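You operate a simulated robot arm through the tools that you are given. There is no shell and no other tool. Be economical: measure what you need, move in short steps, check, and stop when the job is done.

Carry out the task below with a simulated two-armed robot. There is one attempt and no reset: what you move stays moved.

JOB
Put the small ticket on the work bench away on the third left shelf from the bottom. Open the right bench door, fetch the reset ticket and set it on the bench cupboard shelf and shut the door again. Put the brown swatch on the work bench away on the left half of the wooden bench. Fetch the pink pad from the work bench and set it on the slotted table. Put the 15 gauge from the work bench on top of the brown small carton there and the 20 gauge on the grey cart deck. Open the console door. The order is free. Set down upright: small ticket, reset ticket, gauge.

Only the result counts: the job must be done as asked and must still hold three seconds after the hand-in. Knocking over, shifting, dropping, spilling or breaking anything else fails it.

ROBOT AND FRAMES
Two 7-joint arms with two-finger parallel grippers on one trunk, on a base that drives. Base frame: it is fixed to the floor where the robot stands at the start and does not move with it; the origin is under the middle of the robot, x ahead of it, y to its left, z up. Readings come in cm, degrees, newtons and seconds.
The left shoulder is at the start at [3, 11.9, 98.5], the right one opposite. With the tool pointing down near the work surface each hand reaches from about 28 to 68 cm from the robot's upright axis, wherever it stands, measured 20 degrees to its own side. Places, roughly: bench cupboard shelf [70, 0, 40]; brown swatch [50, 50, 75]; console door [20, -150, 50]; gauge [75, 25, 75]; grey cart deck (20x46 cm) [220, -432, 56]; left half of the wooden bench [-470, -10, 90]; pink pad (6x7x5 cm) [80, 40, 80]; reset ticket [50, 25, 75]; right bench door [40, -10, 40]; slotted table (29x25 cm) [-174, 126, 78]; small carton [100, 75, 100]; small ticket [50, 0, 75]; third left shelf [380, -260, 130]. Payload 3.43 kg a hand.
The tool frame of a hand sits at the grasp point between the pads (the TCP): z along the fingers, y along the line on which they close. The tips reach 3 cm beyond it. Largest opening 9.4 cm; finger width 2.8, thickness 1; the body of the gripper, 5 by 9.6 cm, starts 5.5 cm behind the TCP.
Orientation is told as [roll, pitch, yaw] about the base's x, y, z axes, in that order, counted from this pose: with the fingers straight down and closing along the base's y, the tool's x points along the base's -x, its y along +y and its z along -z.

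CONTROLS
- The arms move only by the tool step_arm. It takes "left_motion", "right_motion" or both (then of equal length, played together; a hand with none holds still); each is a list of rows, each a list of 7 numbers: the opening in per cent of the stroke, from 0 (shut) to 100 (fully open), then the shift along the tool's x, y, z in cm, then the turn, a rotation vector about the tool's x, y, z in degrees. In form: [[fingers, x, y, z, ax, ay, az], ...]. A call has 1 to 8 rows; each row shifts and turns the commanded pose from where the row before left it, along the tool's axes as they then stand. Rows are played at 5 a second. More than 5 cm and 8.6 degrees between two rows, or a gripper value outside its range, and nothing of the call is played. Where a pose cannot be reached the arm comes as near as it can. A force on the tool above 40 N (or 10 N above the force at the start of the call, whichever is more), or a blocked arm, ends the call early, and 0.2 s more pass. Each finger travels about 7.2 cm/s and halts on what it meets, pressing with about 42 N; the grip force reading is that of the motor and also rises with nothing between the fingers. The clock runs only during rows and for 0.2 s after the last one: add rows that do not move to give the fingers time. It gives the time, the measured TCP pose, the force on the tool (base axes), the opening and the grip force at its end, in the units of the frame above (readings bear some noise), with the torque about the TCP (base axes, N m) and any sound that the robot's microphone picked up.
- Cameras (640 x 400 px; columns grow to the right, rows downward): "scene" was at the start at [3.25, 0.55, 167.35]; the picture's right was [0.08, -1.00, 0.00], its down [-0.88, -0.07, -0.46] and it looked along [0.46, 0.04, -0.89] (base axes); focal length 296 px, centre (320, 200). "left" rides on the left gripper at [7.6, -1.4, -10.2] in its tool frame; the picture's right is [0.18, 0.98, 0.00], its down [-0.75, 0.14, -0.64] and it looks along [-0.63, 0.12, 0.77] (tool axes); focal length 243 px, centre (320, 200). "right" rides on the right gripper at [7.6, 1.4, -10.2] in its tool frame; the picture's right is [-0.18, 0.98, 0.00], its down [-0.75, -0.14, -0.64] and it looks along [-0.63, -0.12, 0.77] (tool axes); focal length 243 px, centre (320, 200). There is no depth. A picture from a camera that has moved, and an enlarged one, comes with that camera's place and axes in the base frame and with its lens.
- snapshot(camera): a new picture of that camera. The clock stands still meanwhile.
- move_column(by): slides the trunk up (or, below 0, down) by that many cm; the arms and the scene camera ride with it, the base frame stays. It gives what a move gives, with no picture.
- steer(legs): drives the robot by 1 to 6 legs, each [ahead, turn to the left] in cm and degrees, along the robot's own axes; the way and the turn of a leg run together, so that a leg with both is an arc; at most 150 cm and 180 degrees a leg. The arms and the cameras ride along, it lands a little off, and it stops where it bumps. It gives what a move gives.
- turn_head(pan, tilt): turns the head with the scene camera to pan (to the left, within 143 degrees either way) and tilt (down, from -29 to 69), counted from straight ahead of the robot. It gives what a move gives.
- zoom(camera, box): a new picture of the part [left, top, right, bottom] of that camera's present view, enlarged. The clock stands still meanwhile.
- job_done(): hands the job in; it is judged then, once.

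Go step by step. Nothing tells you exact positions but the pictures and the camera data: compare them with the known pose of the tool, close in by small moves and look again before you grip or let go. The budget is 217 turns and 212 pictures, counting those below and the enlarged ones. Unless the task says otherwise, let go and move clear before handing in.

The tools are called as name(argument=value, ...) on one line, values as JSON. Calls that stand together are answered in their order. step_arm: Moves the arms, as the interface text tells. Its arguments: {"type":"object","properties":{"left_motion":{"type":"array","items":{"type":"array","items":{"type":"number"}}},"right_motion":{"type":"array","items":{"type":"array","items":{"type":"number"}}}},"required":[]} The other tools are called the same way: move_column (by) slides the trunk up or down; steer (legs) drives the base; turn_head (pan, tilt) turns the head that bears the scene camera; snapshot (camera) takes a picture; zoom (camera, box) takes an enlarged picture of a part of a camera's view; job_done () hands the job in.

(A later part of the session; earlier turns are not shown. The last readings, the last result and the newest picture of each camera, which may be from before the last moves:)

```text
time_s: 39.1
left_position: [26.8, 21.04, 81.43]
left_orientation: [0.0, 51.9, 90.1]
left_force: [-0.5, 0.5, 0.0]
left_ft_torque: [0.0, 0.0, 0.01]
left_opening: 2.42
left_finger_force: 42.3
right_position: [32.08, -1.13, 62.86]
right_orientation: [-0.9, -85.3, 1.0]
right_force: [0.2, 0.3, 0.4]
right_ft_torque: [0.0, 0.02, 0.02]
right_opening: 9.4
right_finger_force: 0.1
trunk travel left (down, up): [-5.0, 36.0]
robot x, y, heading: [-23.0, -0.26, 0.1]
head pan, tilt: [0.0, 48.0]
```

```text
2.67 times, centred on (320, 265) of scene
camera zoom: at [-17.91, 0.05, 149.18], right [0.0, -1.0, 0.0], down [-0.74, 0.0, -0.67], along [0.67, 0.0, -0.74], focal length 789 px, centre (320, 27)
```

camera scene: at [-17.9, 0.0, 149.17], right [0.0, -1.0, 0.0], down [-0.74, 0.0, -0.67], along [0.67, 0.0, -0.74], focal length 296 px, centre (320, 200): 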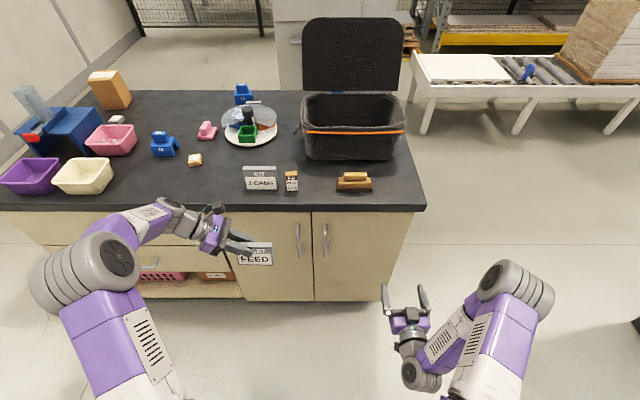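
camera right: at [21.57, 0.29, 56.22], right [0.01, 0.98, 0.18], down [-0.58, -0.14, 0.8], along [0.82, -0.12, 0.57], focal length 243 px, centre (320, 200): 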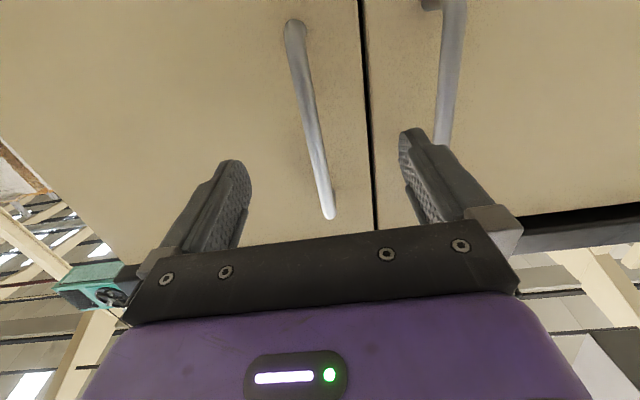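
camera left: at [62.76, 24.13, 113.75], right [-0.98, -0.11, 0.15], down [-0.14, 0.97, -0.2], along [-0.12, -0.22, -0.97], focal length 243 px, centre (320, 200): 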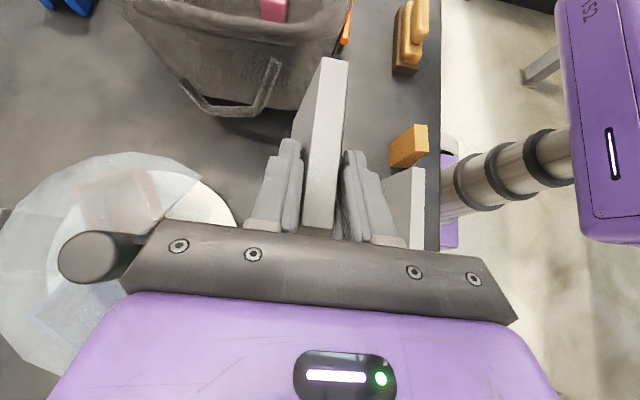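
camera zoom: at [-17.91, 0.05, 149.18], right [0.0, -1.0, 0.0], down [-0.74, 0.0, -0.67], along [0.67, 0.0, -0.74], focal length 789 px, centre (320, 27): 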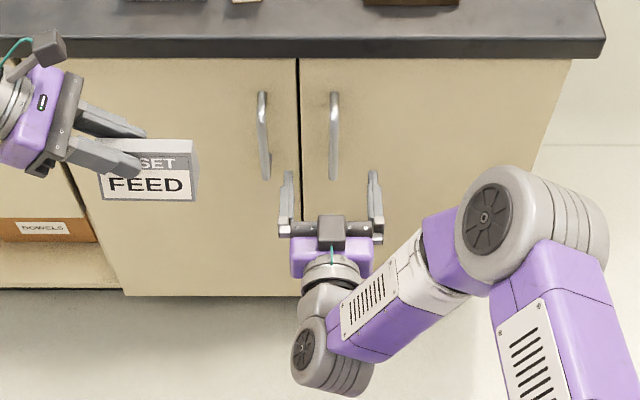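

Gripper is lined up with the handle. I narrow the opening, advance 7.5 cm and look.

step_arm(right_motion=[[60, 0, -0.2, 2, 0, 0, 0], [60, 0, -0.2, 2, 0, 0, 0], [60, -0.2, 0, 2, 0, 0, 0], [60, -0.2, 0, 1.5, 0, 0, 0]])

snapshot(camera="right")

zoom(camera="scene", box=[240, 190, 400, 290])

```text
time_s: 40.1
left_position: [26.89, 20.93, 81.29]
left_orientation: [0.0, 51.9, 90.1]
left_force: [-0.2, 0.6, -0.1]
left_ft_torque: [0.03, 0.04, 0.0]
left_opening: 2.4
left_finger_force: 41.9
right_position: [39.05, -1.58, 62.33]
right_orientation: [-1.8, -85.2, 2.0]
right_force: [-14.5, -1.8, 6.4]
right_ft_torque: [-0.24, -0.37, -0.53]
right_opening: 5.66
right_finger_force: 0.2
trunk travel left (down, up): [-5.0, 36.0]
robot x, y, heading: [-22.37, 0.06, 0.1]
head pan, tilt: [0.0, 48.0]
stopped in row 4 (right hand): the force on the tool passed its limit at 53 N (the readings are from after the stop); the commanded pose is now the measured one
```

```text
175 pictures are left
camera right: at [28.46, -0.06, 55.7], right [0.01, 0.98, 0.18], down [-0.58, -0.14, 0.8], along [0.82, -0.11, 0.57], focal length 243 px, centre (320, 200)
```

right: 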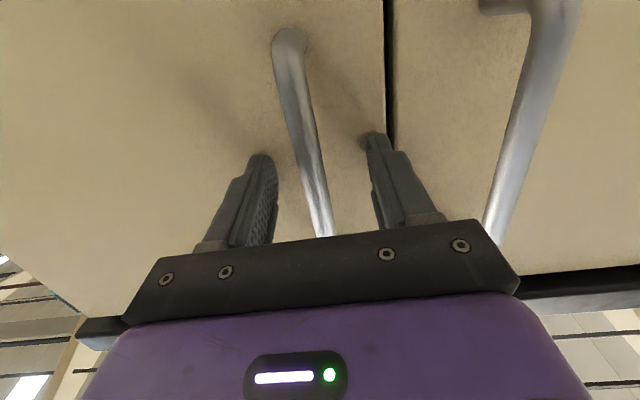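

```text
4.00 times, centred on (320, 240) of scene
camera zoom: at [-17.99, 0.01, 149.18], right [0.0, -1.0, 0.0], down [-0.74, 0.0, -0.67], along [0.67, 0.0, -0.74], focal length 1183 px, centre (320, 40)
```

zoom: 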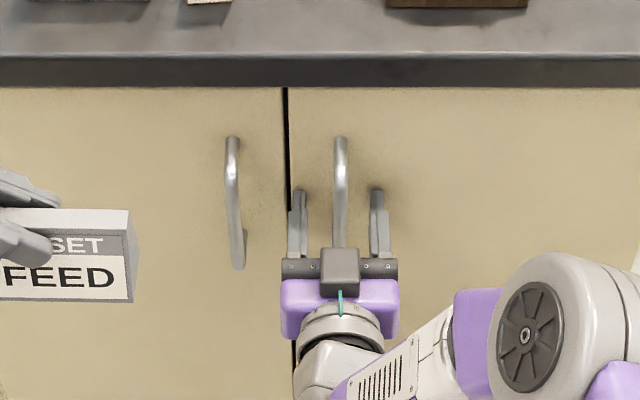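

The fingertips touched the door face (x ≈ 42) with the bar between them. I back off slightly, grip the bar and pull the first part of the arc.

step_arm(right_motion=[[60, 0, 0, -0.7, 0, 0, 0], [0, 0, 0, 0, 0, 0, 0], [0, 0, 0, 0, 0, 0, 0], [0, 0, 0, 0, 0, 0, 0], [0, 0.26, -0.53, -3, -6, 0, -0.5], [0, 0.26, -0.53, -3, -6, 0, -0.5]])

zoom(camera="scene", box=[200, 190, 440, 340])

```text
time_s: 41.5
left_position: [27.07, 20.84, 81.28]
left_orientation: [0.0, 52.1, 90.1]
left_force: [0.6, 0.3, 0.6]
left_ft_torque: [0.03, 0.02, 0.0]
left_opening: 2.43
left_finger_force: 42.1
right_position: [32.53, -3.3, 62.43]
right_orientation: [-1.6, -85.1, 13.6]
right_force: [1.6, -6.5, -6.0]
right_ft_torque: [0.12, -0.49, -0.14]
right_opening: 1.64
right_finger_force: 45.0
trunk travel left (down, up): [-5.0, 36.0]
robot x, y, heading: [-22.74, 0.2, -0.0]
head pan, tilt: [0.0, 48.0]
```

```text
2.67 times, centred on (320, 265) of scene
camera zoom: at [-17.87, -0.08, 149.17], right [0.0, -1.0, 0.0], down [-0.74, 0.0, -0.67], along [0.67, 0.0, -0.74], focal length 789 px, centre (320, 27)
```

zoom: 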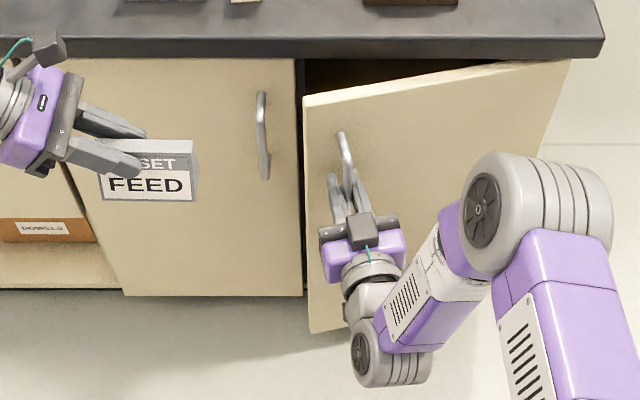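

Door is opening smoothly. I continue the arc.

step_arm(right_motion=[[0, 0.26, -0.53, -3, -6, 0, -0.5], [0, 0.26, -0.53, -3, -6, 0, -0.5], [0, 0.26, -0.53, -3, -6, 0, -0.5], [0, 0.26, -0.53, -3, -6, 0, -0.5], [0, 0.26, -0.53, -3, -6, 0, -0.5]])

snapshot(camera="scene")

```text
time_s: 42.8
left_position: [26.93, 20.82, 81.3]
left_orientation: [0.2, 52.0, 90.1]
left_force: [0.3, 0.3, -1.5]
left_ft_torque: [0.04, -0.02, 0.0]
left_opening: 2.41
left_finger_force: 41.7
right_position: [20.74, -11.89, 62.43]
right_orientation: [-5.6, -85.3, 46.7]
right_force: [4.2, -3.1, -2.2]
right_ft_torque: [0.58, 0.27, -0.14]
right_opening: 1.63
right_finger_force: 45.2
trunk travel left (down, up): [-5.0, 36.0]
robot x, y, heading: [-22.95, -0.22, 0.1]
head pan, tilt: [0.0, 48.0]
stopped in row 5 (right hand): the force on the tool passed its limit at 42 N (the readings are from after the stop); the commanded pose is now the measured one
```

```text
172 pictures are left
camera scene: at [-17.83, -0.01, 149.15], right [0.0, -1.0, 0.0], down [-0.74, 0.0, -0.67], along [0.67, 0.0, -0.74], focal length 296 px, centre (320, 200)
```

scene: 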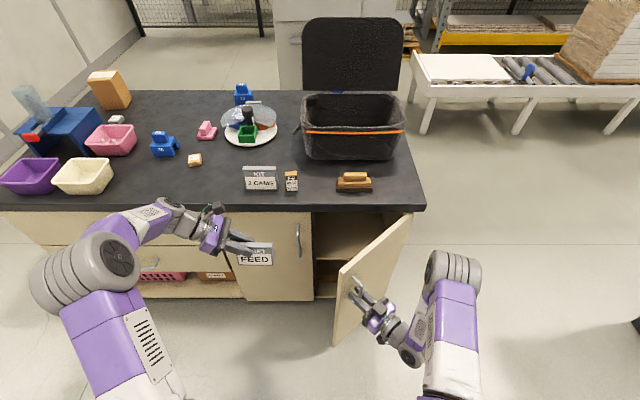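

About 43° open; the radius is a bit smaller (≈27.5). I continue with that.

step_arm(right_motion=[[0, 0.24, -0.5, -2.8, -5.5, 0, -0.5], [0, 0.24, -0.5, -2.8, -5.5, 0, -0.5], [0, 0.24, -0.5, -2.8, -5.5, 0, -0.5], [0, 0.24, -0.5, -2.8, -5.5, 0, -0.5]])

step_arm(right_motion=[[0, 0.24, -0.5, -2.8, -5.5, 0, -0.5], [0, 0.24, -0.5, -2.8, -5.5, 0, -0.5], [0, 0.24, -0.5, -2.8, -5.5, 0, -0.5], [0, 0.24, -0.5, -2.8, -5.5, 0, -0.5]])

snapshot(camera="scene")

```text
time_s: 43.8
left_position: [27.1, 20.77, 81.22]
left_orientation: [0.3, 51.9, 90.2]
left_force: [0.3, 0.4, 0.6]
left_ft_torque: [0.01, -0.02, 0.0]
left_opening: 2.38
left_finger_force: 41.8
right_position: [15.44, -22.05, 62.34]
right_orientation: [-9.3, -84.9, 71.9]
right_force: [36.6, -11.0, -10.6]
right_ft_torque: [1.05, 0.37, -0.03]
right_opening: 1.65
right_finger_force: 45.1
trunk travel left (down, up): [-5.0, 36.0]
robot x, y, heading: [-22.86, -0.31, 0.2]
head pan, tilt: [0.0, 48.0]
```

```text
time_s: 44.4
left_position: [26.89, 20.91, 81.26]
left_orientation: [0.1, 51.9, 90.2]
left_force: [0.2, 0.0, -0.3]
left_ft_torque: [0.01, 0.0, -0.02]
left_opening: 2.41
left_finger_force: 42.0
right_position: [14.66, -26.28, 62.4]
right_orientation: [-12.4, -84.7, 83.9]
right_force: [13.1, -2.1, -10.3]
right_ft_torque: [0.52, 0.86, -0.17]
right_opening: 1.62
right_finger_force: 45.2
trunk travel left (down, up): [-5.0, 36.0]
robot x, y, heading: [-22.61, -0.35, 0.4]
head pan, tilt: [0.0, 48.0]
stopped in row 2 (right hand): the force on the tool passed its limit at 52 N (the readings are from after the stop); the commanded pose is now the measured one
```

```text
171 pictures are left
camera scene: at [-17.69, -0.12, 149.17], right [0.0, -1.0, 0.0], down [-0.74, 0.0, -0.67], along [0.67, 0.0, -0.74], focal length 296 px, centre (320, 200)
```

scene: 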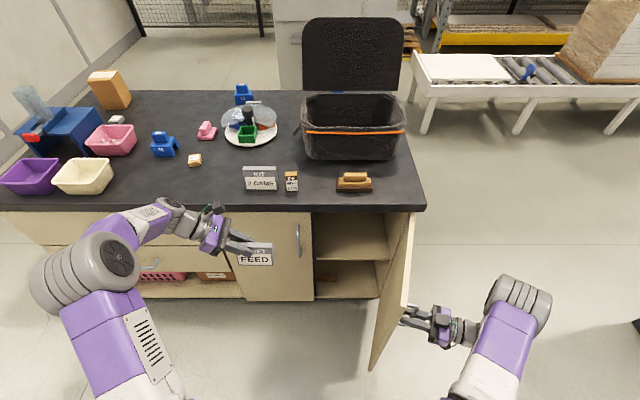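

About 78° open. A little more, with the path corrected inward.

step_arm(right_motion=[[0, 0.2, -0.9, -2.4, -5, 0, -0.5], [0, 0.2, -0.9, -2.4, -5, 0, -0.5], [0, 0.2, -0.7, -2.4, -5, 0, -0.5]])

zoom(camera="scene", box=[240, 180, 440, 320])

```text
time_s: 45.2
left_position: [26.73, 20.76, 81.49]
left_orientation: [-0.1, 52.0, 89.9]
left_force: [0.8, 0.8, -0.6]
left_ft_torque: [-0.02, 0.0, 0.01]
left_opening: 2.38
left_finger_force: 41.8
right_position: [14.78, -34.26, 62.4]
right_orientation: [-9.9, -84.6, 96.8]
right_force: [-26.4, -4.2, -11.0]
right_ft_torque: [0.82, 0.89, -0.16]
right_opening: 1.68
right_finger_force: 45.0
trunk travel left (down, up): [-5.0, 36.0]
robot x, y, heading: [-22.97, -0.19, 0.0]
head pan, tilt: [0.0, 48.0]
```

```text
2.86 times, centred on (340, 250) of scene
camera zoom: at [-18.05, -0.15, 149.18], right [0.0, -1.0, 0.0], down [-0.74, 0.0, -0.67], along [0.67, 0.0, -0.74], focal length 845 px, centre (263, 57)
```

zoom: 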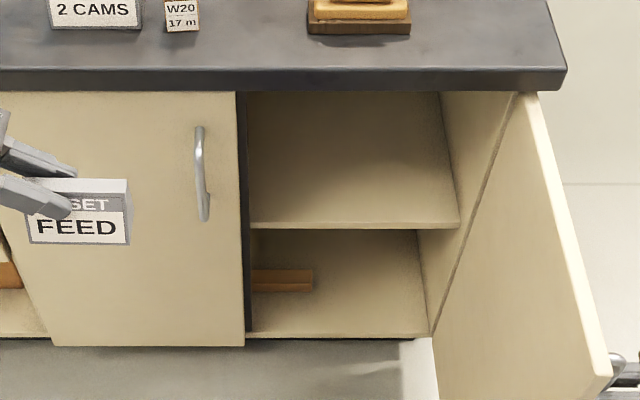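

The door is fully open; inside there's a shelf at z ≈ 44. I keep holding the door and swing the left hand with the ticket to point ahead.

step_arm(left_motion=[[0, 0, 0, 0, 6.7, 0, -5.24], [0, 0, 0, 0, 6.7, 0, -5.24], [0, 0, 0, 0, 6.7, 0, -5.24], [0, 0, 0, 0, 6.7, 0, -5.24], [0, 0, 0, 0, 6.7, 0, -5.24], [0, 0, 0, 0, 6.7, 0, -5.24], [0, 0, 0, 0, 6.7, 0, -5.24], [0, 0, 0, 0, 6.7, 0, -5.24]])

snapshot(camera="scene")

```text
time_s: 46.3
left_position: [26.94, 20.81, 81.39]
left_orientation: [0.0, 52.0, 128.1]
left_force: [0.3, 0.2, 0.3]
left_ft_torque: [-0.02, 0.02, -0.04]
left_opening: 2.36
left_finger_force: 42.4
right_position: [14.82, -34.09, 62.47]
right_orientation: [-6.7, -84.4, 93.8]
right_force: [-3.9, -1.1, 1.7]
right_ft_torque: [0.55, 0.81, 0.01]
right_opening: 1.63
right_finger_force: 45.1
trunk travel left (down, up): [-5.0, 36.0]
robot x, y, heading: [-22.43, 0.32, 0.0]
head pan, tilt: [0.0, 48.0]
stopped in row 5 (right hand): the force on the tool passed its limit at 40 N (the readings are from after the stop); the commanded pose is now the measured one
```

```text
169 pictures are left
camera scene: at [-17.84, 0.03, 149.19], right [0.0, -1.0, 0.0], down [-0.74, 0.0, -0.67], along [0.67, 0.0, -0.74], focal length 296 px, centre (320, 200)
```

scene: 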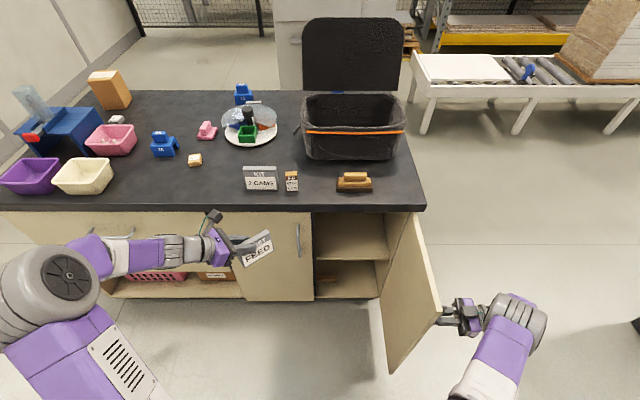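

The held door stresses the right arm, so I release it and back off while the left hand continues turning.

step_arm(right_motion=[[60, 0, 0, 0, 0, 0, 0], [60, 0, 0, 0, 0, 0, 0], [60, 0, 0, 0, 0, 0, 0], [60, 0, 0, -3, 0, 0, 0], [60, 0, 0, -3, 0, 0, 0], [60, 0, 0, -3, 0, 0, 0], [60, 0, 0, 0, 0, 0, 0]], left_motion=[[0, 0, 0, 0, 6.7, 0, -5.24], [0, 0, 0, 0, 6.7, 0, -5.24], [0, 0, 0, 0, 6.7, 0, -5.24], [0, 0, 0, 0, 6.7, 0, -5.24], [0, 0, 0, 0, 6.7, 0, -5.24], [0, 0, 0, 0, 6.7, 0, -5.24], [0, 0, 0, 0, 0.8, 0, -0.6]])

snapshot(camera="scene")

```text
time_s: 47.9
left_position: [26.87, 20.95, 81.25]
left_orientation: [0.1, 52.0, -179.6]
left_force: [-0.6, 0.1, 0.4]
left_ft_torque: [-0.01, 0.0, -0.02]
left_opening: 2.36
left_finger_force: 41.7
right_position: [14.7, -40.15, 62.86]
right_orientation: [-8.7, -84.3, 95.9]
right_force: [-0.1, 0.4, -0.2]
right_ft_torque: [-0.01, -0.02, 0.01]
right_opening: 5.62
right_finger_force: 0.0
right hand out of reach, approached as far as the arm can: row 6
trunk travel left (down, up): [-5.0, 36.0]
robot x, y, heading: [-22.97, -0.06, 0.2]
head pan, tilt: [0.0, 48.0]
```

```text
168 pictures are left
camera scene: at [-17.85, 0.08, 149.18], right [0.0, -1.0, 0.0], down [-0.74, 0.0, -0.67], along [0.67, 0.0, -0.74], focal length 296 px, centre (320, 200)
```

scene: 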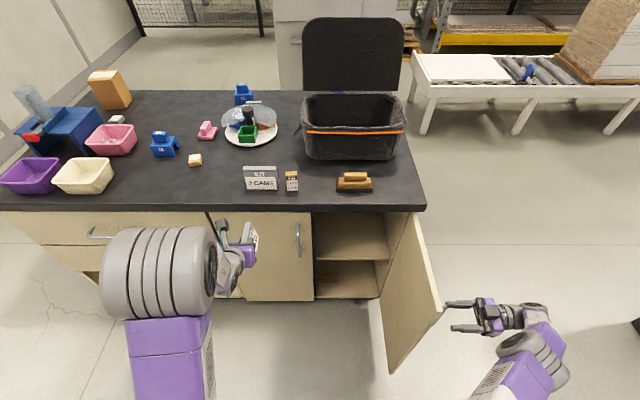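

Door stays open. I move the left hand down and across in front of the opening.

step_arm(left_motion=[[0, -2, 3.67, 2, 0, 0, 0], [0, -2, 3.67, 2, 0, 0, 0], [0, -2, 3.67, 2, 0, 0, 0], [0, -2, 3.67, 2, 0, 0, 0], [0, -2, 3.67, 2, 0, 0, 0], [0, -2, 3.67, 2, 0, 0, 0], [0, -2, 3.67, 2, 0, 0, 0], [0, -2, 3.67, 2, 0, 0, 0]])

snapshot(camera="left")

snapshot(camera="scene")

```text
time_s: 49.9
left_position: [31.29, -4.34, 58.74]
left_orientation: [3.9, 50.1, -170.0]
left_force: [-0.1, 0.3, 0.0]
left_ft_torque: [0.02, 0.0, -0.03]
left_opening: 2.35
left_finger_force: 41.7
right_position: [14.96, -39.94, 62.89]
right_orientation: [-10.4, -84.2, 97.9]
right_force: [0.0, 0.3, -0.3]
right_ft_torque: [-0.01, 0.0, 0.01]
right_opening: 5.64
right_finger_force: 0.0
trunk travel left (down, up): [-5.0, 36.0]
robot x, y, heading: [-22.71, 0.12, 0.1]
head pan, tilt: [0.0, 48.0]
stopped in row 8 (left hand): the arm was blocked; the commanded pose is now the measured one
```

```text
167 pictures are left
camera left: at [28.12, -2.66, 71.04], right [0.24, -0.95, 0.19], down [-0.95, -0.27, -0.16], along [0.2, -0.14, -0.97], focal length 243 px, centre (320, 200)
```

left: 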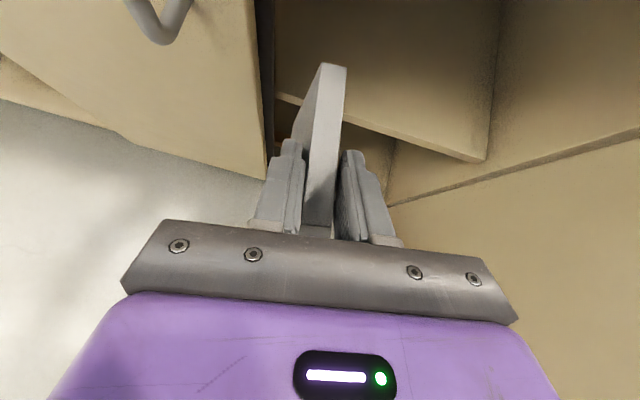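

```text
166 pictures are left
camera scene: at [-17.87, -0.01, 149.18], right [0.0, -1.0, 0.0], down [-0.74, 0.0, -0.67], along [0.67, 0.0, -0.74], focal length 296 px, centre (320, 200)
```

scene: 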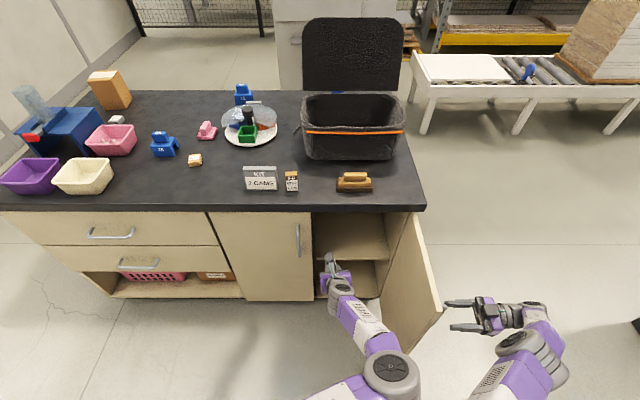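

The left arm reaches across awkwardly. I draw it back and turn the robot 30° to the right so that the opening lies on the left arm's side.

step_arm(left_motion=[[0, 0.56, -3.9, -2.29, 0, 0, 0], [0, 0.56, -3.9, -2.29, 0, 0, 0], [0, 0.56, -3.9, -2.29, 0, 0, 0], [0, 0.56, -3.9, -2.29, 0, 0, 0], [0, 0.56, -3.9, -2.29, 0, 0, 0], [0, 0.56, -3.9, -2.29, 0, 0, 0], [0, 0.56, -3.9, -2.29, 0, 0, 0]])

snapshot(camera="scene")

```text
time_s: 51.5
left_position: [18.48, 22.31, 70.72]
left_orientation: [3.8, 50.1, -170.3]
left_force: [0.5, -0.3, -0.8]
left_ft_torque: [0.03, 0.01, 0.01]
left_opening: 2.28
left_finger_force: 41.6
right_position: [15.03, -40.1, 62.86]
right_orientation: [-11.1, -84.2, 98.5]
right_force: [-0.4, 0.1, 0.0]
right_ft_torque: [-0.01, 0.01, 0.0]
right_opening: 5.65
right_finger_force: 0.1
trunk travel left (down, up): [-5.0, 36.0]
robot x, y, heading: [-22.48, -0.1, 0.1]
head pan, tilt: [0.0, 48.0]
```

```text
165 pictures are left
camera scene: at [-17.86, 0.04, 149.18], right [0.0, -1.0, 0.0], down [-0.74, 0.0, -0.67], along [0.67, 0.0, -0.74], focal length 296 px, centre (320, 200)
```

scene: 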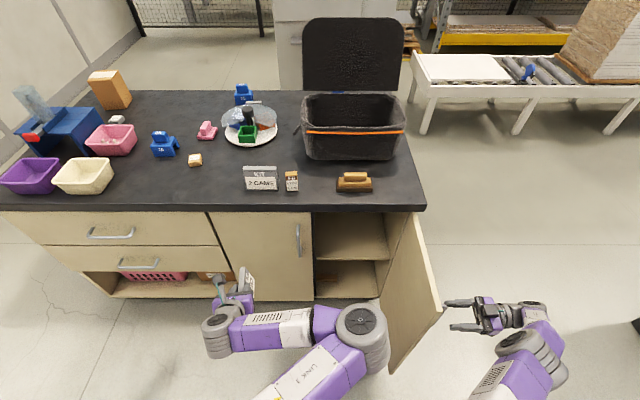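

Now I turn the base 30° right.

steer(legs=[[0, -30]])

turn_head(pan=25, tilt=48)

snapshot(camera="scene")

```text
time_s: 53.5
left_position: [24.01, -2.09, 70.71]
left_orientation: [3.8, 50.1, 158.8]
left_force: [0.0, 0.9, -0.8]
left_ft_torque: [-0.03, -0.01, 0.03]
left_opening: 2.27
left_finger_force: 41.4
right_position: [-11.15, -53.63, 62.84]
right_orientation: [-10.6, -84.3, 66.9]
right_force: [0.3, 0.0, 0.4]
right_ft_torque: [-0.02, -0.02, 0.0]
right_opening: 5.63
right_finger_force: 0.0
trunk travel left (down, up): [-5.0, 36.0]
robot x, y, heading: [-22.58, -0.18, -30.8]
head pan, tilt: [0.0, 48.0]
```

```text
time_s: 54.4
left_position: [24.07, -2.23, 70.83]
left_orientation: [3.7, 50.1, 158.8]
left_force: [0.3, 0.1, 0.4]
left_ft_torque: [0.0, 0.02, 0.03]
left_opening: 2.26
left_finger_force: 42.1
right_position: [-11.2, -53.72, 62.94]
right_orientation: [-10.5, -84.3, 66.8]
right_force: [0.2, 0.6, -0.3]
right_ft_torque: [-0.02, 0.01, 0.0]
right_opening: 5.66
right_finger_force: 0.1
trunk travel left (down, up): [-5.0, 36.0]
robot x, y, heading: [-22.89, -0.01, -31.1]
head pan, tilt: [25.0, 48.0]
```

```text
164 pictures are left
camera scene: at [-17.49, 0.69, 149.18], right [-0.1, -0.99, 0.0], down [-0.74, 0.08, -0.67], along [0.67, -0.07, -0.74], focal length 296 px, centre (320, 200)
```

scene: 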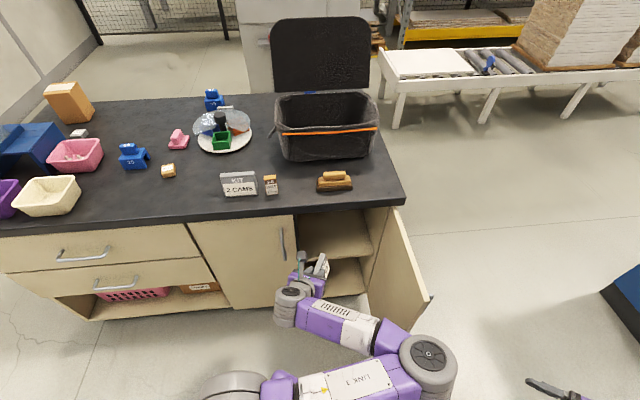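

The opening is now well placed. I straighten the ticket's orientation (yaw to 180, pitch 52, roll 0).

step_arm(left_motion=[[0, 0, 0, 0, 5.42, 0.3, -4.52], [0, 0, 0, 0, 5.42, 0.3, -4.52], [0, 0, 0, 0, 5.42, 0.3, -4.52], [0, 0, 0, 0, 3.8, 1.9, 0]])

snapshot(camera="scene")

snapshot(camera="left")

```text
time_s: 55.4
left_position: [24.06, -2.13, 70.78]
left_orientation: [0.1, 51.9, -179.7]
left_force: [-0.2, 0.4, 0.0]
left_ft_torque: [-0.04, 0.02, 0.01]
left_opening: 2.29
left_finger_force: 41.7
right_position: [-11.1, -53.69, 62.95]
right_orientation: [-10.5, -84.3, 66.8]
right_force: [0.0, 0.0, 0.4]
right_ft_torque: [-0.02, -0.02, 0.03]
right_opening: 5.63
right_finger_force: 0.1
trunk travel left (down, up): [-5.0, 36.0]
robot x, y, heading: [-22.58, -0.05, -30.9]
head pan, tilt: [25.0, 48.0]
```

```text
163 pictures are left
camera scene: at [-17.5, 0.7, 149.18], right [-0.1, -0.99, 0.0], down [-0.74, 0.08, -0.67], along [0.67, -0.07, -0.74], focal length 296 px, centre (320, 200)
```

scene: 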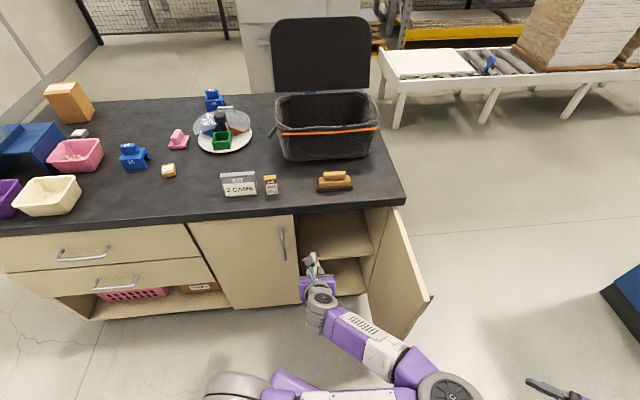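

```text
162 pictures are left
camera left: at [20.69, -0.72, 82.95], right [0.11, -0.98, 0.15], down [-0.97, -0.14, -0.2], along [0.22, -0.12, -0.97], focal length 243 px, centre (320, 200)
```

left: 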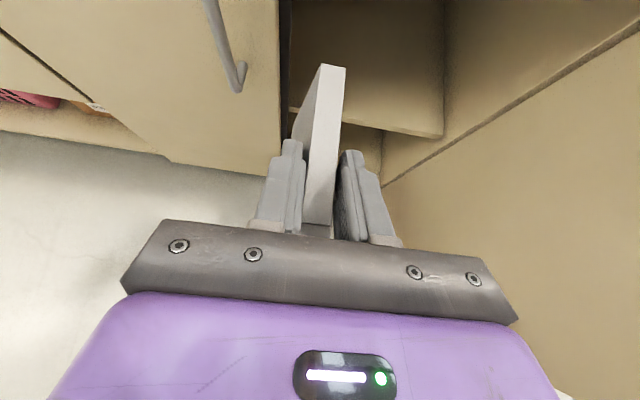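

Shelf edge triangulates to x ≈ 42.5, z ≈ 47. I move to (36, -13, 58) just before the opening.

step_arm(left_motion=[[0, -0.54, 2.2, 3.46, 0, 0, 0], [0, -0.54, 2.2, 3.46, 0, 0, 0], [0, -0.54, 2.2, 3.46, 0, 0, 0], [0, -0.54, 2.2, 3.46, 0, 0, 0], [0, -0.54, 2.2, 3.46, 0, 0, 0]])

snapshot(camera="left")

snapshot(camera="scene")

```text
time_s: 56.5
left_position: [36.01, -13.19, 58.15]
left_orientation: [0.1, 52.1, -179.9]
left_force: [0.3, -0.1, 0.2]
left_ft_torque: [0.01, 0.05, 0.03]
left_opening: 2.28
left_finger_force: 42.0
right_position: [-11.25, -53.65, 62.94]
right_orientation: [-10.4, -84.2, 66.8]
right_force: [0.6, -0.2, 0.2]
right_ft_torque: [0.0, -0.02, -0.01]
right_opening: 5.66
right_finger_force: 0.1
trunk travel left (down, up): [-5.0, 36.0]
robot x, y, heading: [-22.37, -0.01, -31.1]
head pan, tilt: [25.0, 48.0]
```

```text
161 pictures are left
camera left: at [32.57, -11.75, 70.35], right [0.11, -0.98, 0.15], down [-0.97, -0.14, -0.2], along [0.22, -0.12, -0.97], focal length 243 px, centre (320, 200)
```

left: 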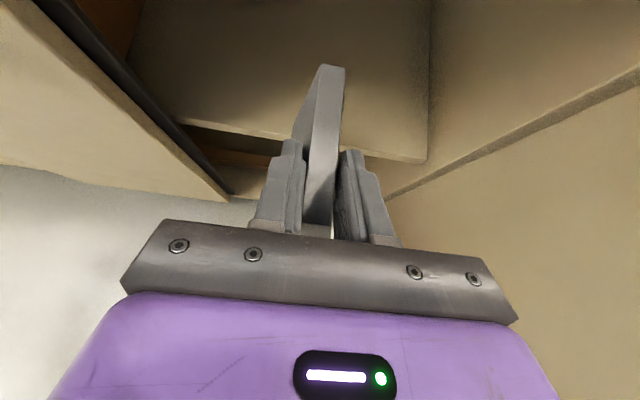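

```text
160 pictures are left
camera scene: at [-17.47, 0.7, 149.17], right [-0.1, -0.99, 0.0], down [-0.74, 0.08, -0.67], along [0.67, -0.07, -0.74], focal length 296 px, centre (320, 200)
```

scene: 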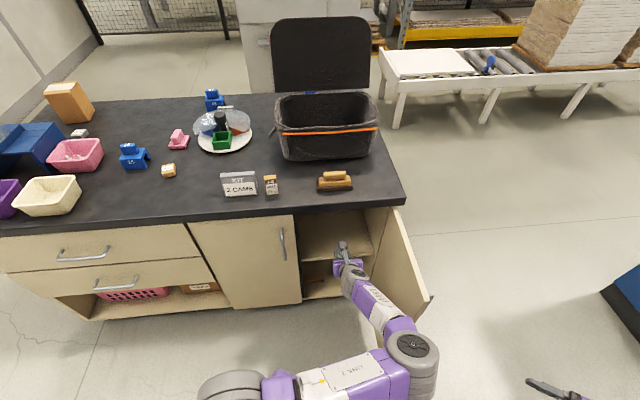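

Clear. I raise slightly and slide in 15 cm.

step_arm(left_motion=[[0, 2.8, 0, 2.58, 0, 0, 0], [0, 2.8, 0, 2.58, 0, 0, 0], [0, 2.8, 0, 2.58, 0, 0, 0], [0, 2.8, 0, 2.58, 0, 0, 0]])

snapshot(camera="left")

snapshot(camera="scene")

```text
time_s: 57.5
left_position: [51.11, -13.36, 60.53]
left_orientation: [0.1, 52.0, -179.9]
left_force: [-0.7, -0.4, 0.0]
left_ft_torque: [-0.01, 0.0, -0.01]
left_opening: 2.28
left_finger_force: 41.7
right_position: [-11.27, -53.72, 62.91]
right_orientation: [-10.5, -84.2, 66.9]
right_force: [-0.9, -0.7, 0.4]
right_ft_torque: [0.0, -0.01, -0.01]
right_opening: 5.63
right_finger_force: 0.1
trunk travel left (down, up): [-5.0, 36.0]
robot x, y, heading: [-22.59, -0.12, -30.8]
head pan, tilt: [25.0, 48.0]
```

```text
159 pictures are left
camera left: at [47.75, -11.91, 72.9], right [0.11, -0.98, 0.15], down [-0.97, -0.14, -0.2], along [0.22, -0.12, -0.97], focal length 243 px, centre (320, 200)
```

left: 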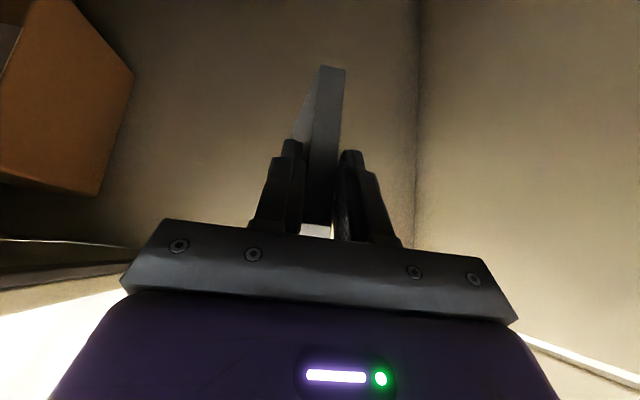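

```text
158 pictures are left
camera scene: at [-17.46, 0.73, 149.17], right [-0.1, -0.99, 0.0], down [-0.74, 0.08, -0.67], along [0.67, -0.07, -0.74], focal length 296 px, centre (320, 200)
```

scene: 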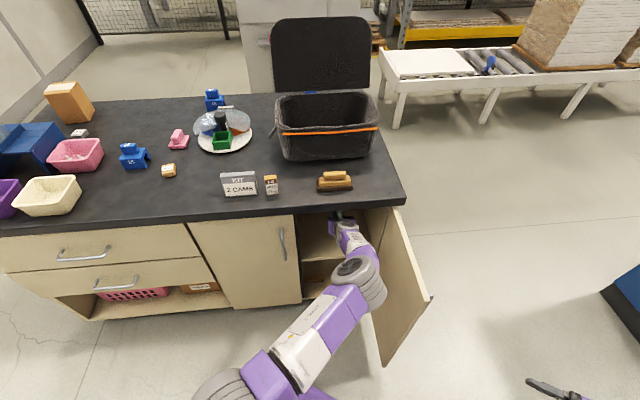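

Inside the cupboard, with the ticket above the shelf. I lower step by step.

step_arm(left_motion=[[0, -0.79, 0, 0.62, 0, 0, 0], [0, -0.79, 0, 0.62, 0, 0, 0], [0, -0.79, 0, 0.62, 0, 0, 0], [0, -0.79, 0, 0.62, 0, 0, 0], [0, -0.79, 0, 0.62, 0, 0, 0], [0, 0, 0, 0, 0, 0, 0]])

zoom(camera="left", box=[160, 20, 480, 260])

zoom(camera="scene", box=[260, 190, 440, 310])

```text
time_s: 59.0
left_position: [51.18, -13.2, 55.48]
left_orientation: [0.1, 52.0, -179.9]
left_force: [0.2, 0.0, 0.4]
left_ft_torque: [0.01, 0.01, 0.01]
left_opening: 2.21
left_finger_force: 42.2
right_position: [-11.08, -53.76, 63.01]
right_orientation: [-10.5, -84.2, 66.8]
right_force: [0.2, 0.9, 0.2]
right_ft_torque: [0.02, 0.04, 0.01]
right_opening: 5.64
right_finger_force: 0.2
trunk travel left (down, up): [-5.0, 36.0]
robot x, y, heading: [-22.44, -0.07, -30.7]
head pan, tilt: [25.0, 48.0]
```

```text
1.67 times, centred on (320, 140) of left
camera zoom: at [47.74, -11.79, 67.78], right [0.11, -0.98, 0.15], down [-0.97, -0.14, -0.2], along [0.22, -0.12, -0.97], focal length 404 px, centre (320, 300)
```

zoom: 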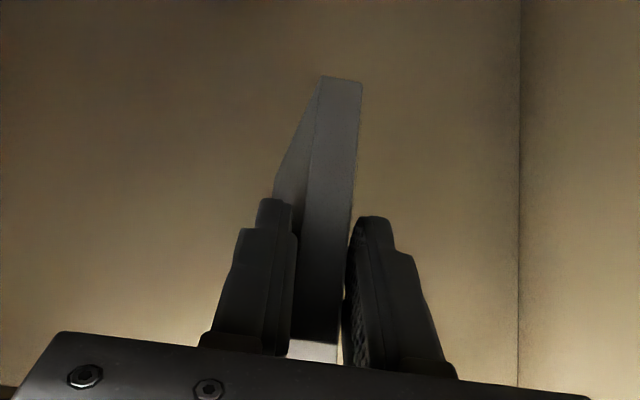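

```text
3.33 times, centred on (350, 250) of scene
camera zoom: at [-17.49, 0.7, 149.18], right [-0.1, -0.99, 0.0], down [-0.74, 0.08, -0.67], along [0.67, -0.07, -0.74], focal length 986 px, centre (220, 33)
```

zoom: 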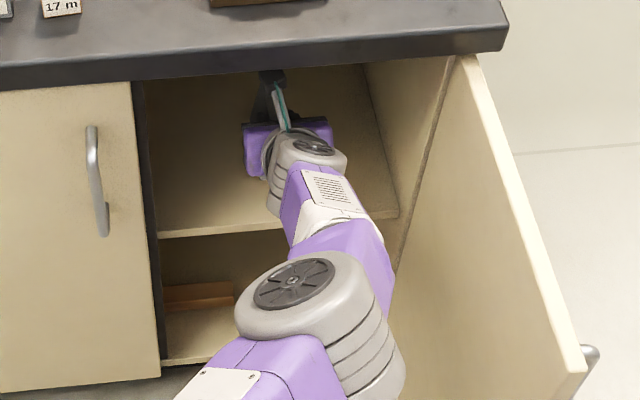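

No contact yet. Continue lowering in small steps until touch.

step_arm(left_motion=[[0, -0.63, 0, 0.5, 0, 0, 0], [0, -0.63, 0, 0.5, 0, 0, 0], [0, -0.4, 0, 0.31, 0, 0, 0], [0, -0.4, 0, 0.31, 0, 0, 0], [0, -0.4, 0, 0.31, 0, 0, 0], [0, 0, 0, 0, 0, 0, 0]])

step_arm(left_motion=[[0, -0.4, 0, 0.31, 0, 0, 0], [0, -0.4, 0, 0.31, 0, 0, 0], [0, -0.4, 0, 0.31, 0, 0, 0], [0, -0.4, 0, 0.31, 0, 0, 0], [0, 0, 0, 0, 0, 0, 0]])

zoom(camera="left", box=[160, 20, 480, 260])

```text
time_s: 60.4
left_position: [51.16, -13.17, 52.23]
left_orientation: [0.1, 52.0, -180.0]
left_force: [0.5, -1.1, -0.3]
left_ft_torque: [0.0, 0.01, 0.02]
left_opening: 2.22
left_finger_force: 42.1
right_position: [-11.04, -53.64, 62.99]
right_orientation: [-10.5, -84.2, 66.9]
right_force: [0.7, 0.6, 0.4]
right_ft_torque: [0.03, -0.03, 0.04]
right_opening: 5.67
right_finger_force: 0.1
trunk travel left (down, up): [-5.0, 36.0]
robot x, y, heading: [-22.74, -0.18, -31.0]
head pan, tilt: [25.0, 48.0]
```

```text
time_s: 61.5
left_position: [51.19, -13.4, 50.73]
left_orientation: [0.1, 52.4, -179.8]
left_force: [-1.5, 0.9, 19.5]
left_ft_torque: [0.04, -1.48, 0.06]
left_opening: 2.23
left_finger_force: 42.2
right_position: [-11.26, -53.72, 63.0]
right_orientation: [-11.6, -84.2, 68.0]
right_force: [0.4, -0.1, -0.3]
right_ft_torque: [-0.02, 0.01, -0.02]
right_opening: 5.63
right_finger_force: 0.0
trunk travel left (down, up): [-5.0, 36.0]
robot x, y, heading: [-22.77, -0.42, -30.5]
head pan, tilt: [25.0, 48.0]
```

```text
1.67 times, centred on (320, 140) of left
camera zoom: at [47.71, -11.85, 62.98], right [0.11, -0.98, 0.15], down [-0.97, -0.14, -0.21], along [0.22, -0.12, -0.97], focal length 404 px, centre (320, 300)
```

zoom: 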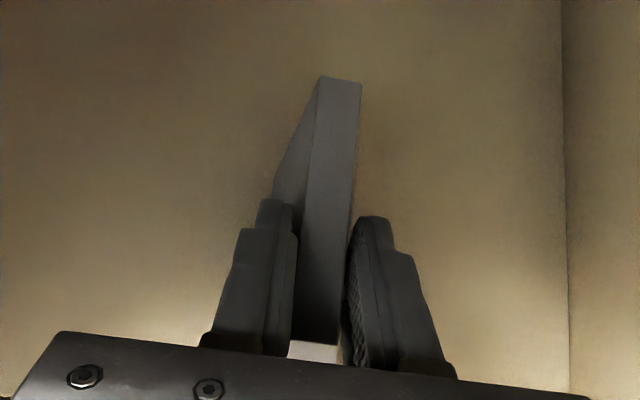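

Contact (≈20 N): shelf at ≈46.4. I ease off, open and check.

step_arm(left_motion=[[0, 0.24, 0, -0.19, 0, 0, 0], [0, 0, 0, 0, 0, 0, 0], [40, 0, 0, 0, 0, 0, 0], [50, 0, 0, 0, 0, 0, 0], [60, 0, 0, 0, 0, 0, 0]])

zoom(camera="left", box=[160, 20, 480, 260])

```text
time_s: 62.8
left_position: [50.95, -13.13, 50.64]
left_orientation: [0.1, 52.0, -180.0]
left_force: [0.3, 0.3, 0.1]
left_ft_torque: [0.02, -0.01, 0.03]
left_opening: 5.65
left_finger_force: 0.2
right_position: [-11.18, -53.66, 62.96]
right_orientation: [-10.5, -84.2, 66.8]
right_force: [-1.0, 0.0, 0.2]
right_ft_torque: [0.01, 0.01, 0.02]
right_opening: 5.65
right_finger_force: 0.1
trunk travel left (down, up): [-5.0, 36.0]
robot x, y, heading: [-22.34, -0.08, -30.8]
head pan, tilt: [25.0, 48.0]
```

```text
1.67 times, centred on (320, 140) of left
camera zoom: at [47.67, -11.74, 62.82], right [0.11, -0.98, 0.15], down [-0.97, -0.14, -0.2], along [0.21, -0.12, -0.97], focal length 404 px, centre (320, 300)
```

zoom: 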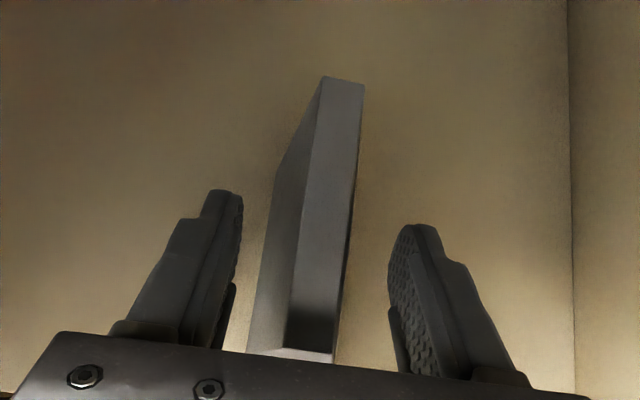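

Ticket stands free. I withdraw along the fingers and out of the cupboard.

step_arm(left_motion=[[60, 0, 0, -3.5, 0, 0, 0], [60, 0, 0, -3.5, 0, 0, 0], [60, 0, 0, -3.5, 0, 0, 0], [60, -2.5, 0, -3.2, 0, 0, 0], [60, -2.5, 0, -3.2, 0, 0, 0], [60, -2.5, 0, -3.2, 0, 0, 0], [60, -2.5, 0, -3.2, 0, 0, 0], [60, -2.5, 0, -3.2, 0, 0, 0]])

snapshot(camera="scene")

snapshot(camera="left")

```text
time_s: 64.8
left_position: [24.57, -8.62, 56.24]
left_orientation: [-2.5, 49.7, -174.6]
left_force: [0.3, 0.3, 0.1]
left_ft_torque: [-0.01, 0.0, 0.03]
left_opening: 5.64
left_finger_force: 0.0
left hand out of reach, approached as far as the arm can: row 6, 7
right_position: [-11.22, -53.7, 62.89]
right_orientation: [-10.1, -84.2, 66.2]
right_force: [-0.2, 0.3, -0.1]
right_ft_torque: [-0.01, -0.02, 0.01]
right_opening: 5.65
right_finger_force: 0.0
trunk travel left (down, up): [-5.0, 36.0]
robot x, y, heading: [-22.93, -0.2, -30.9]
head pan, tilt: [25.0, 48.0]
stopped in row 8 (left hand): the arm was blocked; the commanded pose is now the measured one
```

```text
153 pictures are left
camera scene: at [-17.48, 0.71, 149.18], right [-0.1, -0.99, 0.0], down [-0.74, 0.08, -0.67], along [0.67, -0.07, -0.74], focal length 296 px, centre (320, 200)
```

scene: 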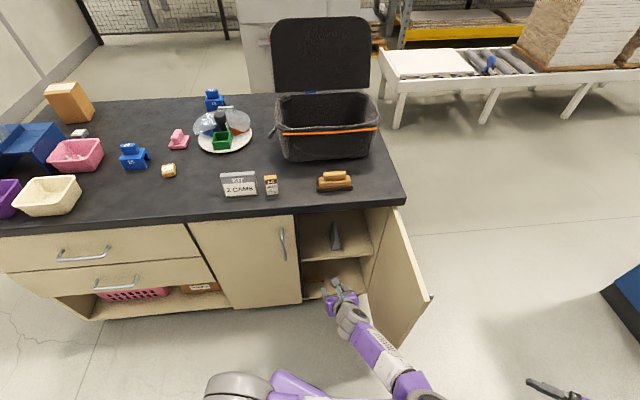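

```text
152 pictures are left
camera left: at [21.54, -7.92, 68.64], right [0.25, -0.96, 0.11], down [-0.95, -0.26, -0.16], along [0.19, -0.07, -0.98], focal length 243 px, centre (320, 200)
```

left: 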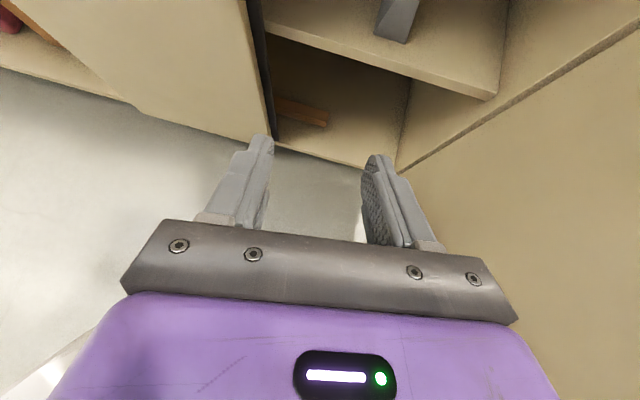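

The reset ticket stands on the shelf. I take the left hand out to the left and up.

step_arm(left_motion=[[60, 2, -3.57, -1.6, 0, 0, 0], [60, 2, -3.57, -1.6, 0, 0, 0], [60, 2, -3.57, -1.6, 0, 0, 0], [60, 2, -3.57, -1.6, 0, 0, 0], [60, 2, -3.57, -1.6, 0, 0, 0], [60, 2, -3.57, -1.6, 0, 0, 0], [60, 2, -3.57, -1.6, 0, 0, 0]])

step_arm(left_motion=[[60, 0, 0, 0, -6.5, 0, 5.2], [60, 0, 0, 0, -6.5, 0, 5.2], [60, 0, 0, 0, -6.5, 0, 5.2], [60, 0, 0, 0, -6.5, 0, 5.2], [60, 0, 0, 0, -6.5, 0, 5.2], [60, 0, 0, 0, -6.5, 0, 5.2], [60, 0, 0, 0, -6.5, 0, 5.2], [60, 0, 0, 0, -6.5, 0, 5.2]])

snapshot(camera="scene")

```text
time_s: 66.3
left_position: [27.79, 14.13, 72.49]
left_orientation: [-2.5, 49.6, -174.5]
left_force: [-0.3, -0.1, 0.9]
left_ft_torque: [0.01, -0.02, 0.0]
left_opening: 5.66
left_finger_force: 0.1
left hand out of reach, approached as far as the arm can: row 5, 6, 7
right_position: [-11.21, -53.65, 62.89]
right_orientation: [-10.4, -84.1, 66.6]
right_force: [-0.5, 0.1, -0.3]
right_ft_torque: [0.01, 0.02, 0.0]
right_opening: 5.67
right_finger_force: 0.0
trunk travel left (down, up): [-5.0, 36.0]
robot x, y, heading: [-22.66, -0.02, -31.0]
head pan, tilt: [25.0, 48.0]
```

```text
time_s: 68.2
left_position: [27.61, 14.24, 72.33]
left_orientation: [1.2, 49.3, 121.5]
left_force: [-0.4, 0.2, 0.8]
left_ft_torque: [0.01, -0.01, -0.02]
left_opening: 5.64
left_finger_force: 0.1
right_position: [-11.18, -53.8, 62.9]
right_orientation: [-10.3, -84.2, 66.6]
right_force: [-0.5, -0.2, 0.4]
right_ft_torque: [-0.02, -0.03, -0.03]
right_opening: 5.64
right_finger_force: 0.0
trunk travel left (down, up): [-5.0, 36.0]
robot x, y, heading: [-22.9, 0.23, -30.8]
head pan, tilt: [25.0, 48.0]
```

```text
151 pictures are left
camera scene: at [-17.48, 0.73, 149.18], right [-0.1, -0.99, 0.0], down [-0.74, 0.08, -0.67], along [0.67, -0.07, -0.74], focal length 296 px, centre (320, 200)
```

scene: 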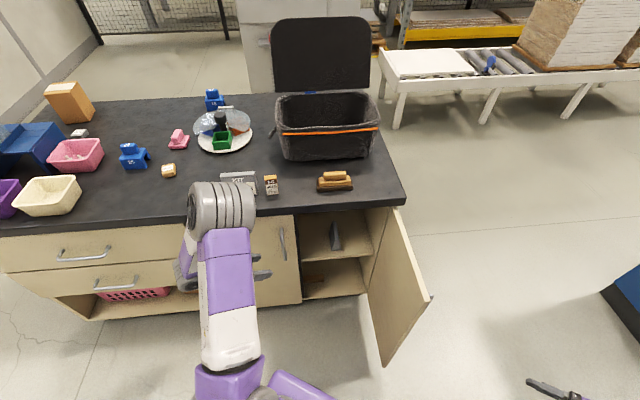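

Left arm is clear. I turn back to face the bench and shut the right fingers for pushing the door.

step_arm(right_motion=[[0, 0, -1, -2, 0, 0, 0], [0, 0, -1, -1, 0, 0, 0], [0, 0, 0, 0, 0, 0, 0]])

steer(legs=[[0, 30]])

turn_head(pan=-15, tilt=48)

snapshot(camera="scene")

snapshot(camera="right")

```text
time_s: 69.0
left_position: [27.47, 14.21, 72.31]
left_orientation: [1.3, 49.2, 121.7]
left_force: [0.7, -1.1, -0.2]
left_ft_torque: [0.04, 0.0, 0.02]
left_opening: 5.65
left_finger_force: 0.1
right_position: [-11.11, -53.77, 62.85]
right_orientation: [-10.3, -84.2, 66.5]
right_force: [0.3, 0.0, 0.1]
right_ft_torque: [-0.03, 0.01, 0.01]
right_opening: 0.0
right_finger_force: 33.4
right hand out of reach, approached as far as the arm can: row 1, 2
trunk travel left (down, up): [-5.0, 36.0]
robot x, y, heading: [-22.76, -0.06, -30.9]
head pan, tilt: [25.0, 48.0]
```

```text
time_s: 70.8
left_position: [13.37, 37.74, 72.34]
left_orientation: [1.3, 49.2, 152.3]
left_force: [0.2, -0.1, -0.4]
left_ft_torque: [0.0, 0.0, 0.0]
left_opening: 5.66
left_finger_force: 0.1
right_position: [14.51, -40.3, 62.77]
right_orientation: [-10.3, -84.2, 97.2]
right_force: [0.3, 0.2, -0.2]
right_ft_torque: [0.02, 0.0, 0.02]
right_opening: 0.01
right_finger_force: 32.9
trunk travel left (down, up): [-5.0, 36.0]
robot x, y, heading: [-22.99, -0.16, -0.3]
head pan, tilt: [25.0, 48.0]
```

```text
time_s: 71.9
left_position: [13.49, 37.65, 72.25]
left_orientation: [1.3, 49.1, 152.3]
left_force: [1.2, -0.2, -0.2]
left_ft_torque: [-0.02, 0.03, 0.01]
left_opening: 5.64
left_finger_force: 0.0
right_position: [14.53, -40.38, 62.88]
right_orientation: [-10.3, -84.2, 97.1]
right_force: [0.4, -0.6, -0.4]
right_ft_torque: [-0.01, -0.02, 0.02]
right_opening: 0.02
right_finger_force: 33.0
trunk travel left (down, up): [-5.0, 36.0]
robot x, y, heading: [-22.68, -0.14, -0.3]
head pan, tilt: [-15.0, 48.0]
```

```text
150 pictures are left
camera scene: at [-18.15, -2.08, 149.18], right [-0.26, -0.96, 0.0], down [-0.72, 0.2, -0.67], along [0.65, -0.18, -0.74], focal length 296 px, centre (320, 200)
```

scene: 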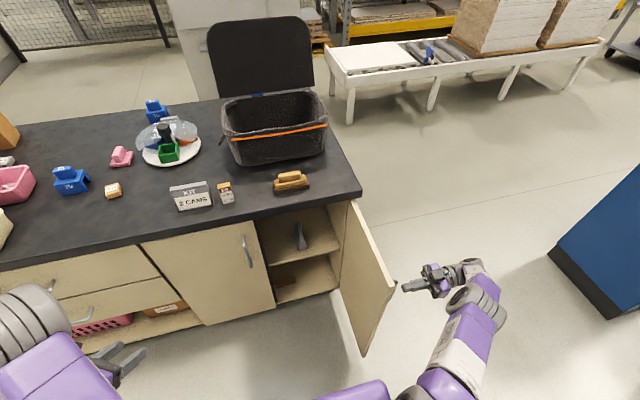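

```text
149 pictures are left
camera right: at [12.82, -51.17, 56.34], right [-0.98, 0.07, 0.17], down [0.1, -0.57, 0.82], along [0.15, 0.82, 0.55], focal length 243 px, centre (320, 200)
```

right: 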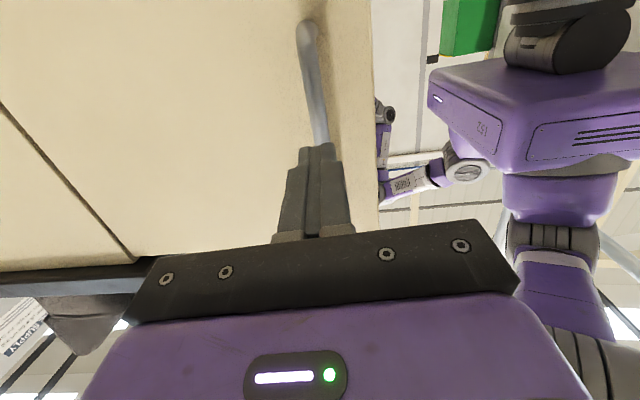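

The handle is straight ahead of the fingers; I shift to a point inboard of it and touch the door's outer face.

step_arm(right_motion=[[0, 0, -3, 0, 0, 0, 0], [0, 0, -3, 0, 0, 0, 0], [0, 0, 0, 2, 0, 0, 0], [0, 0, 0, 2, 0, 0, 0], [0, 0, 0, 2, 0, 0, 0]])

snapshot(camera="right")

```text
time_s: 73.1
left_position: [13.48, 37.73, 72.31]
left_orientation: [1.3, 49.2, 152.3]
left_force: [-0.1, -0.5, 0.1]
left_ft_torque: [-0.01, 0.03, -0.03]
left_opening: 5.64
left_finger_force: 0.0
right_position: [17.1, -33.97, 63.02]
right_orientation: [-10.5, -84.1, 97.2]
right_force: [0.1, 0.2, -0.1]
right_ft_torque: [0.01, -0.02, -0.02]
right_opening: 0.0
right_finger_force: 33.1
right hand out of reach, approached as far as the arm can: row 1, 2
trunk travel left (down, up): [-5.0, 36.0]
robot x, y, heading: [-22.68, -0.11, -0.6]
head pan, tilt: [-15.0, 48.0]
```

```text
148 pictures are left
camera right: at [15.34, -44.78, 56.51], right [-0.98, 0.07, 0.17], down [0.09, -0.57, 0.82], along [0.15, 0.82, 0.55], focal length 243 px, centre (320, 200)
```

right: 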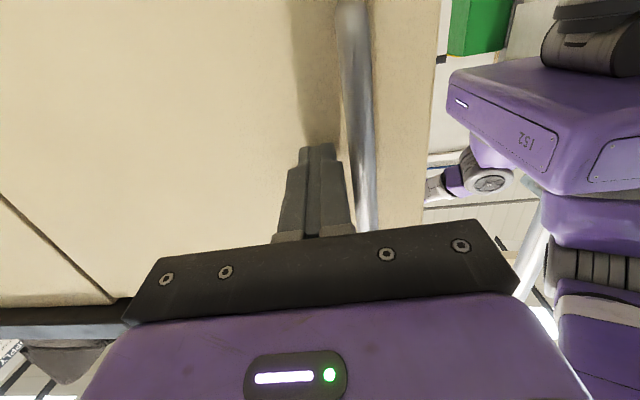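

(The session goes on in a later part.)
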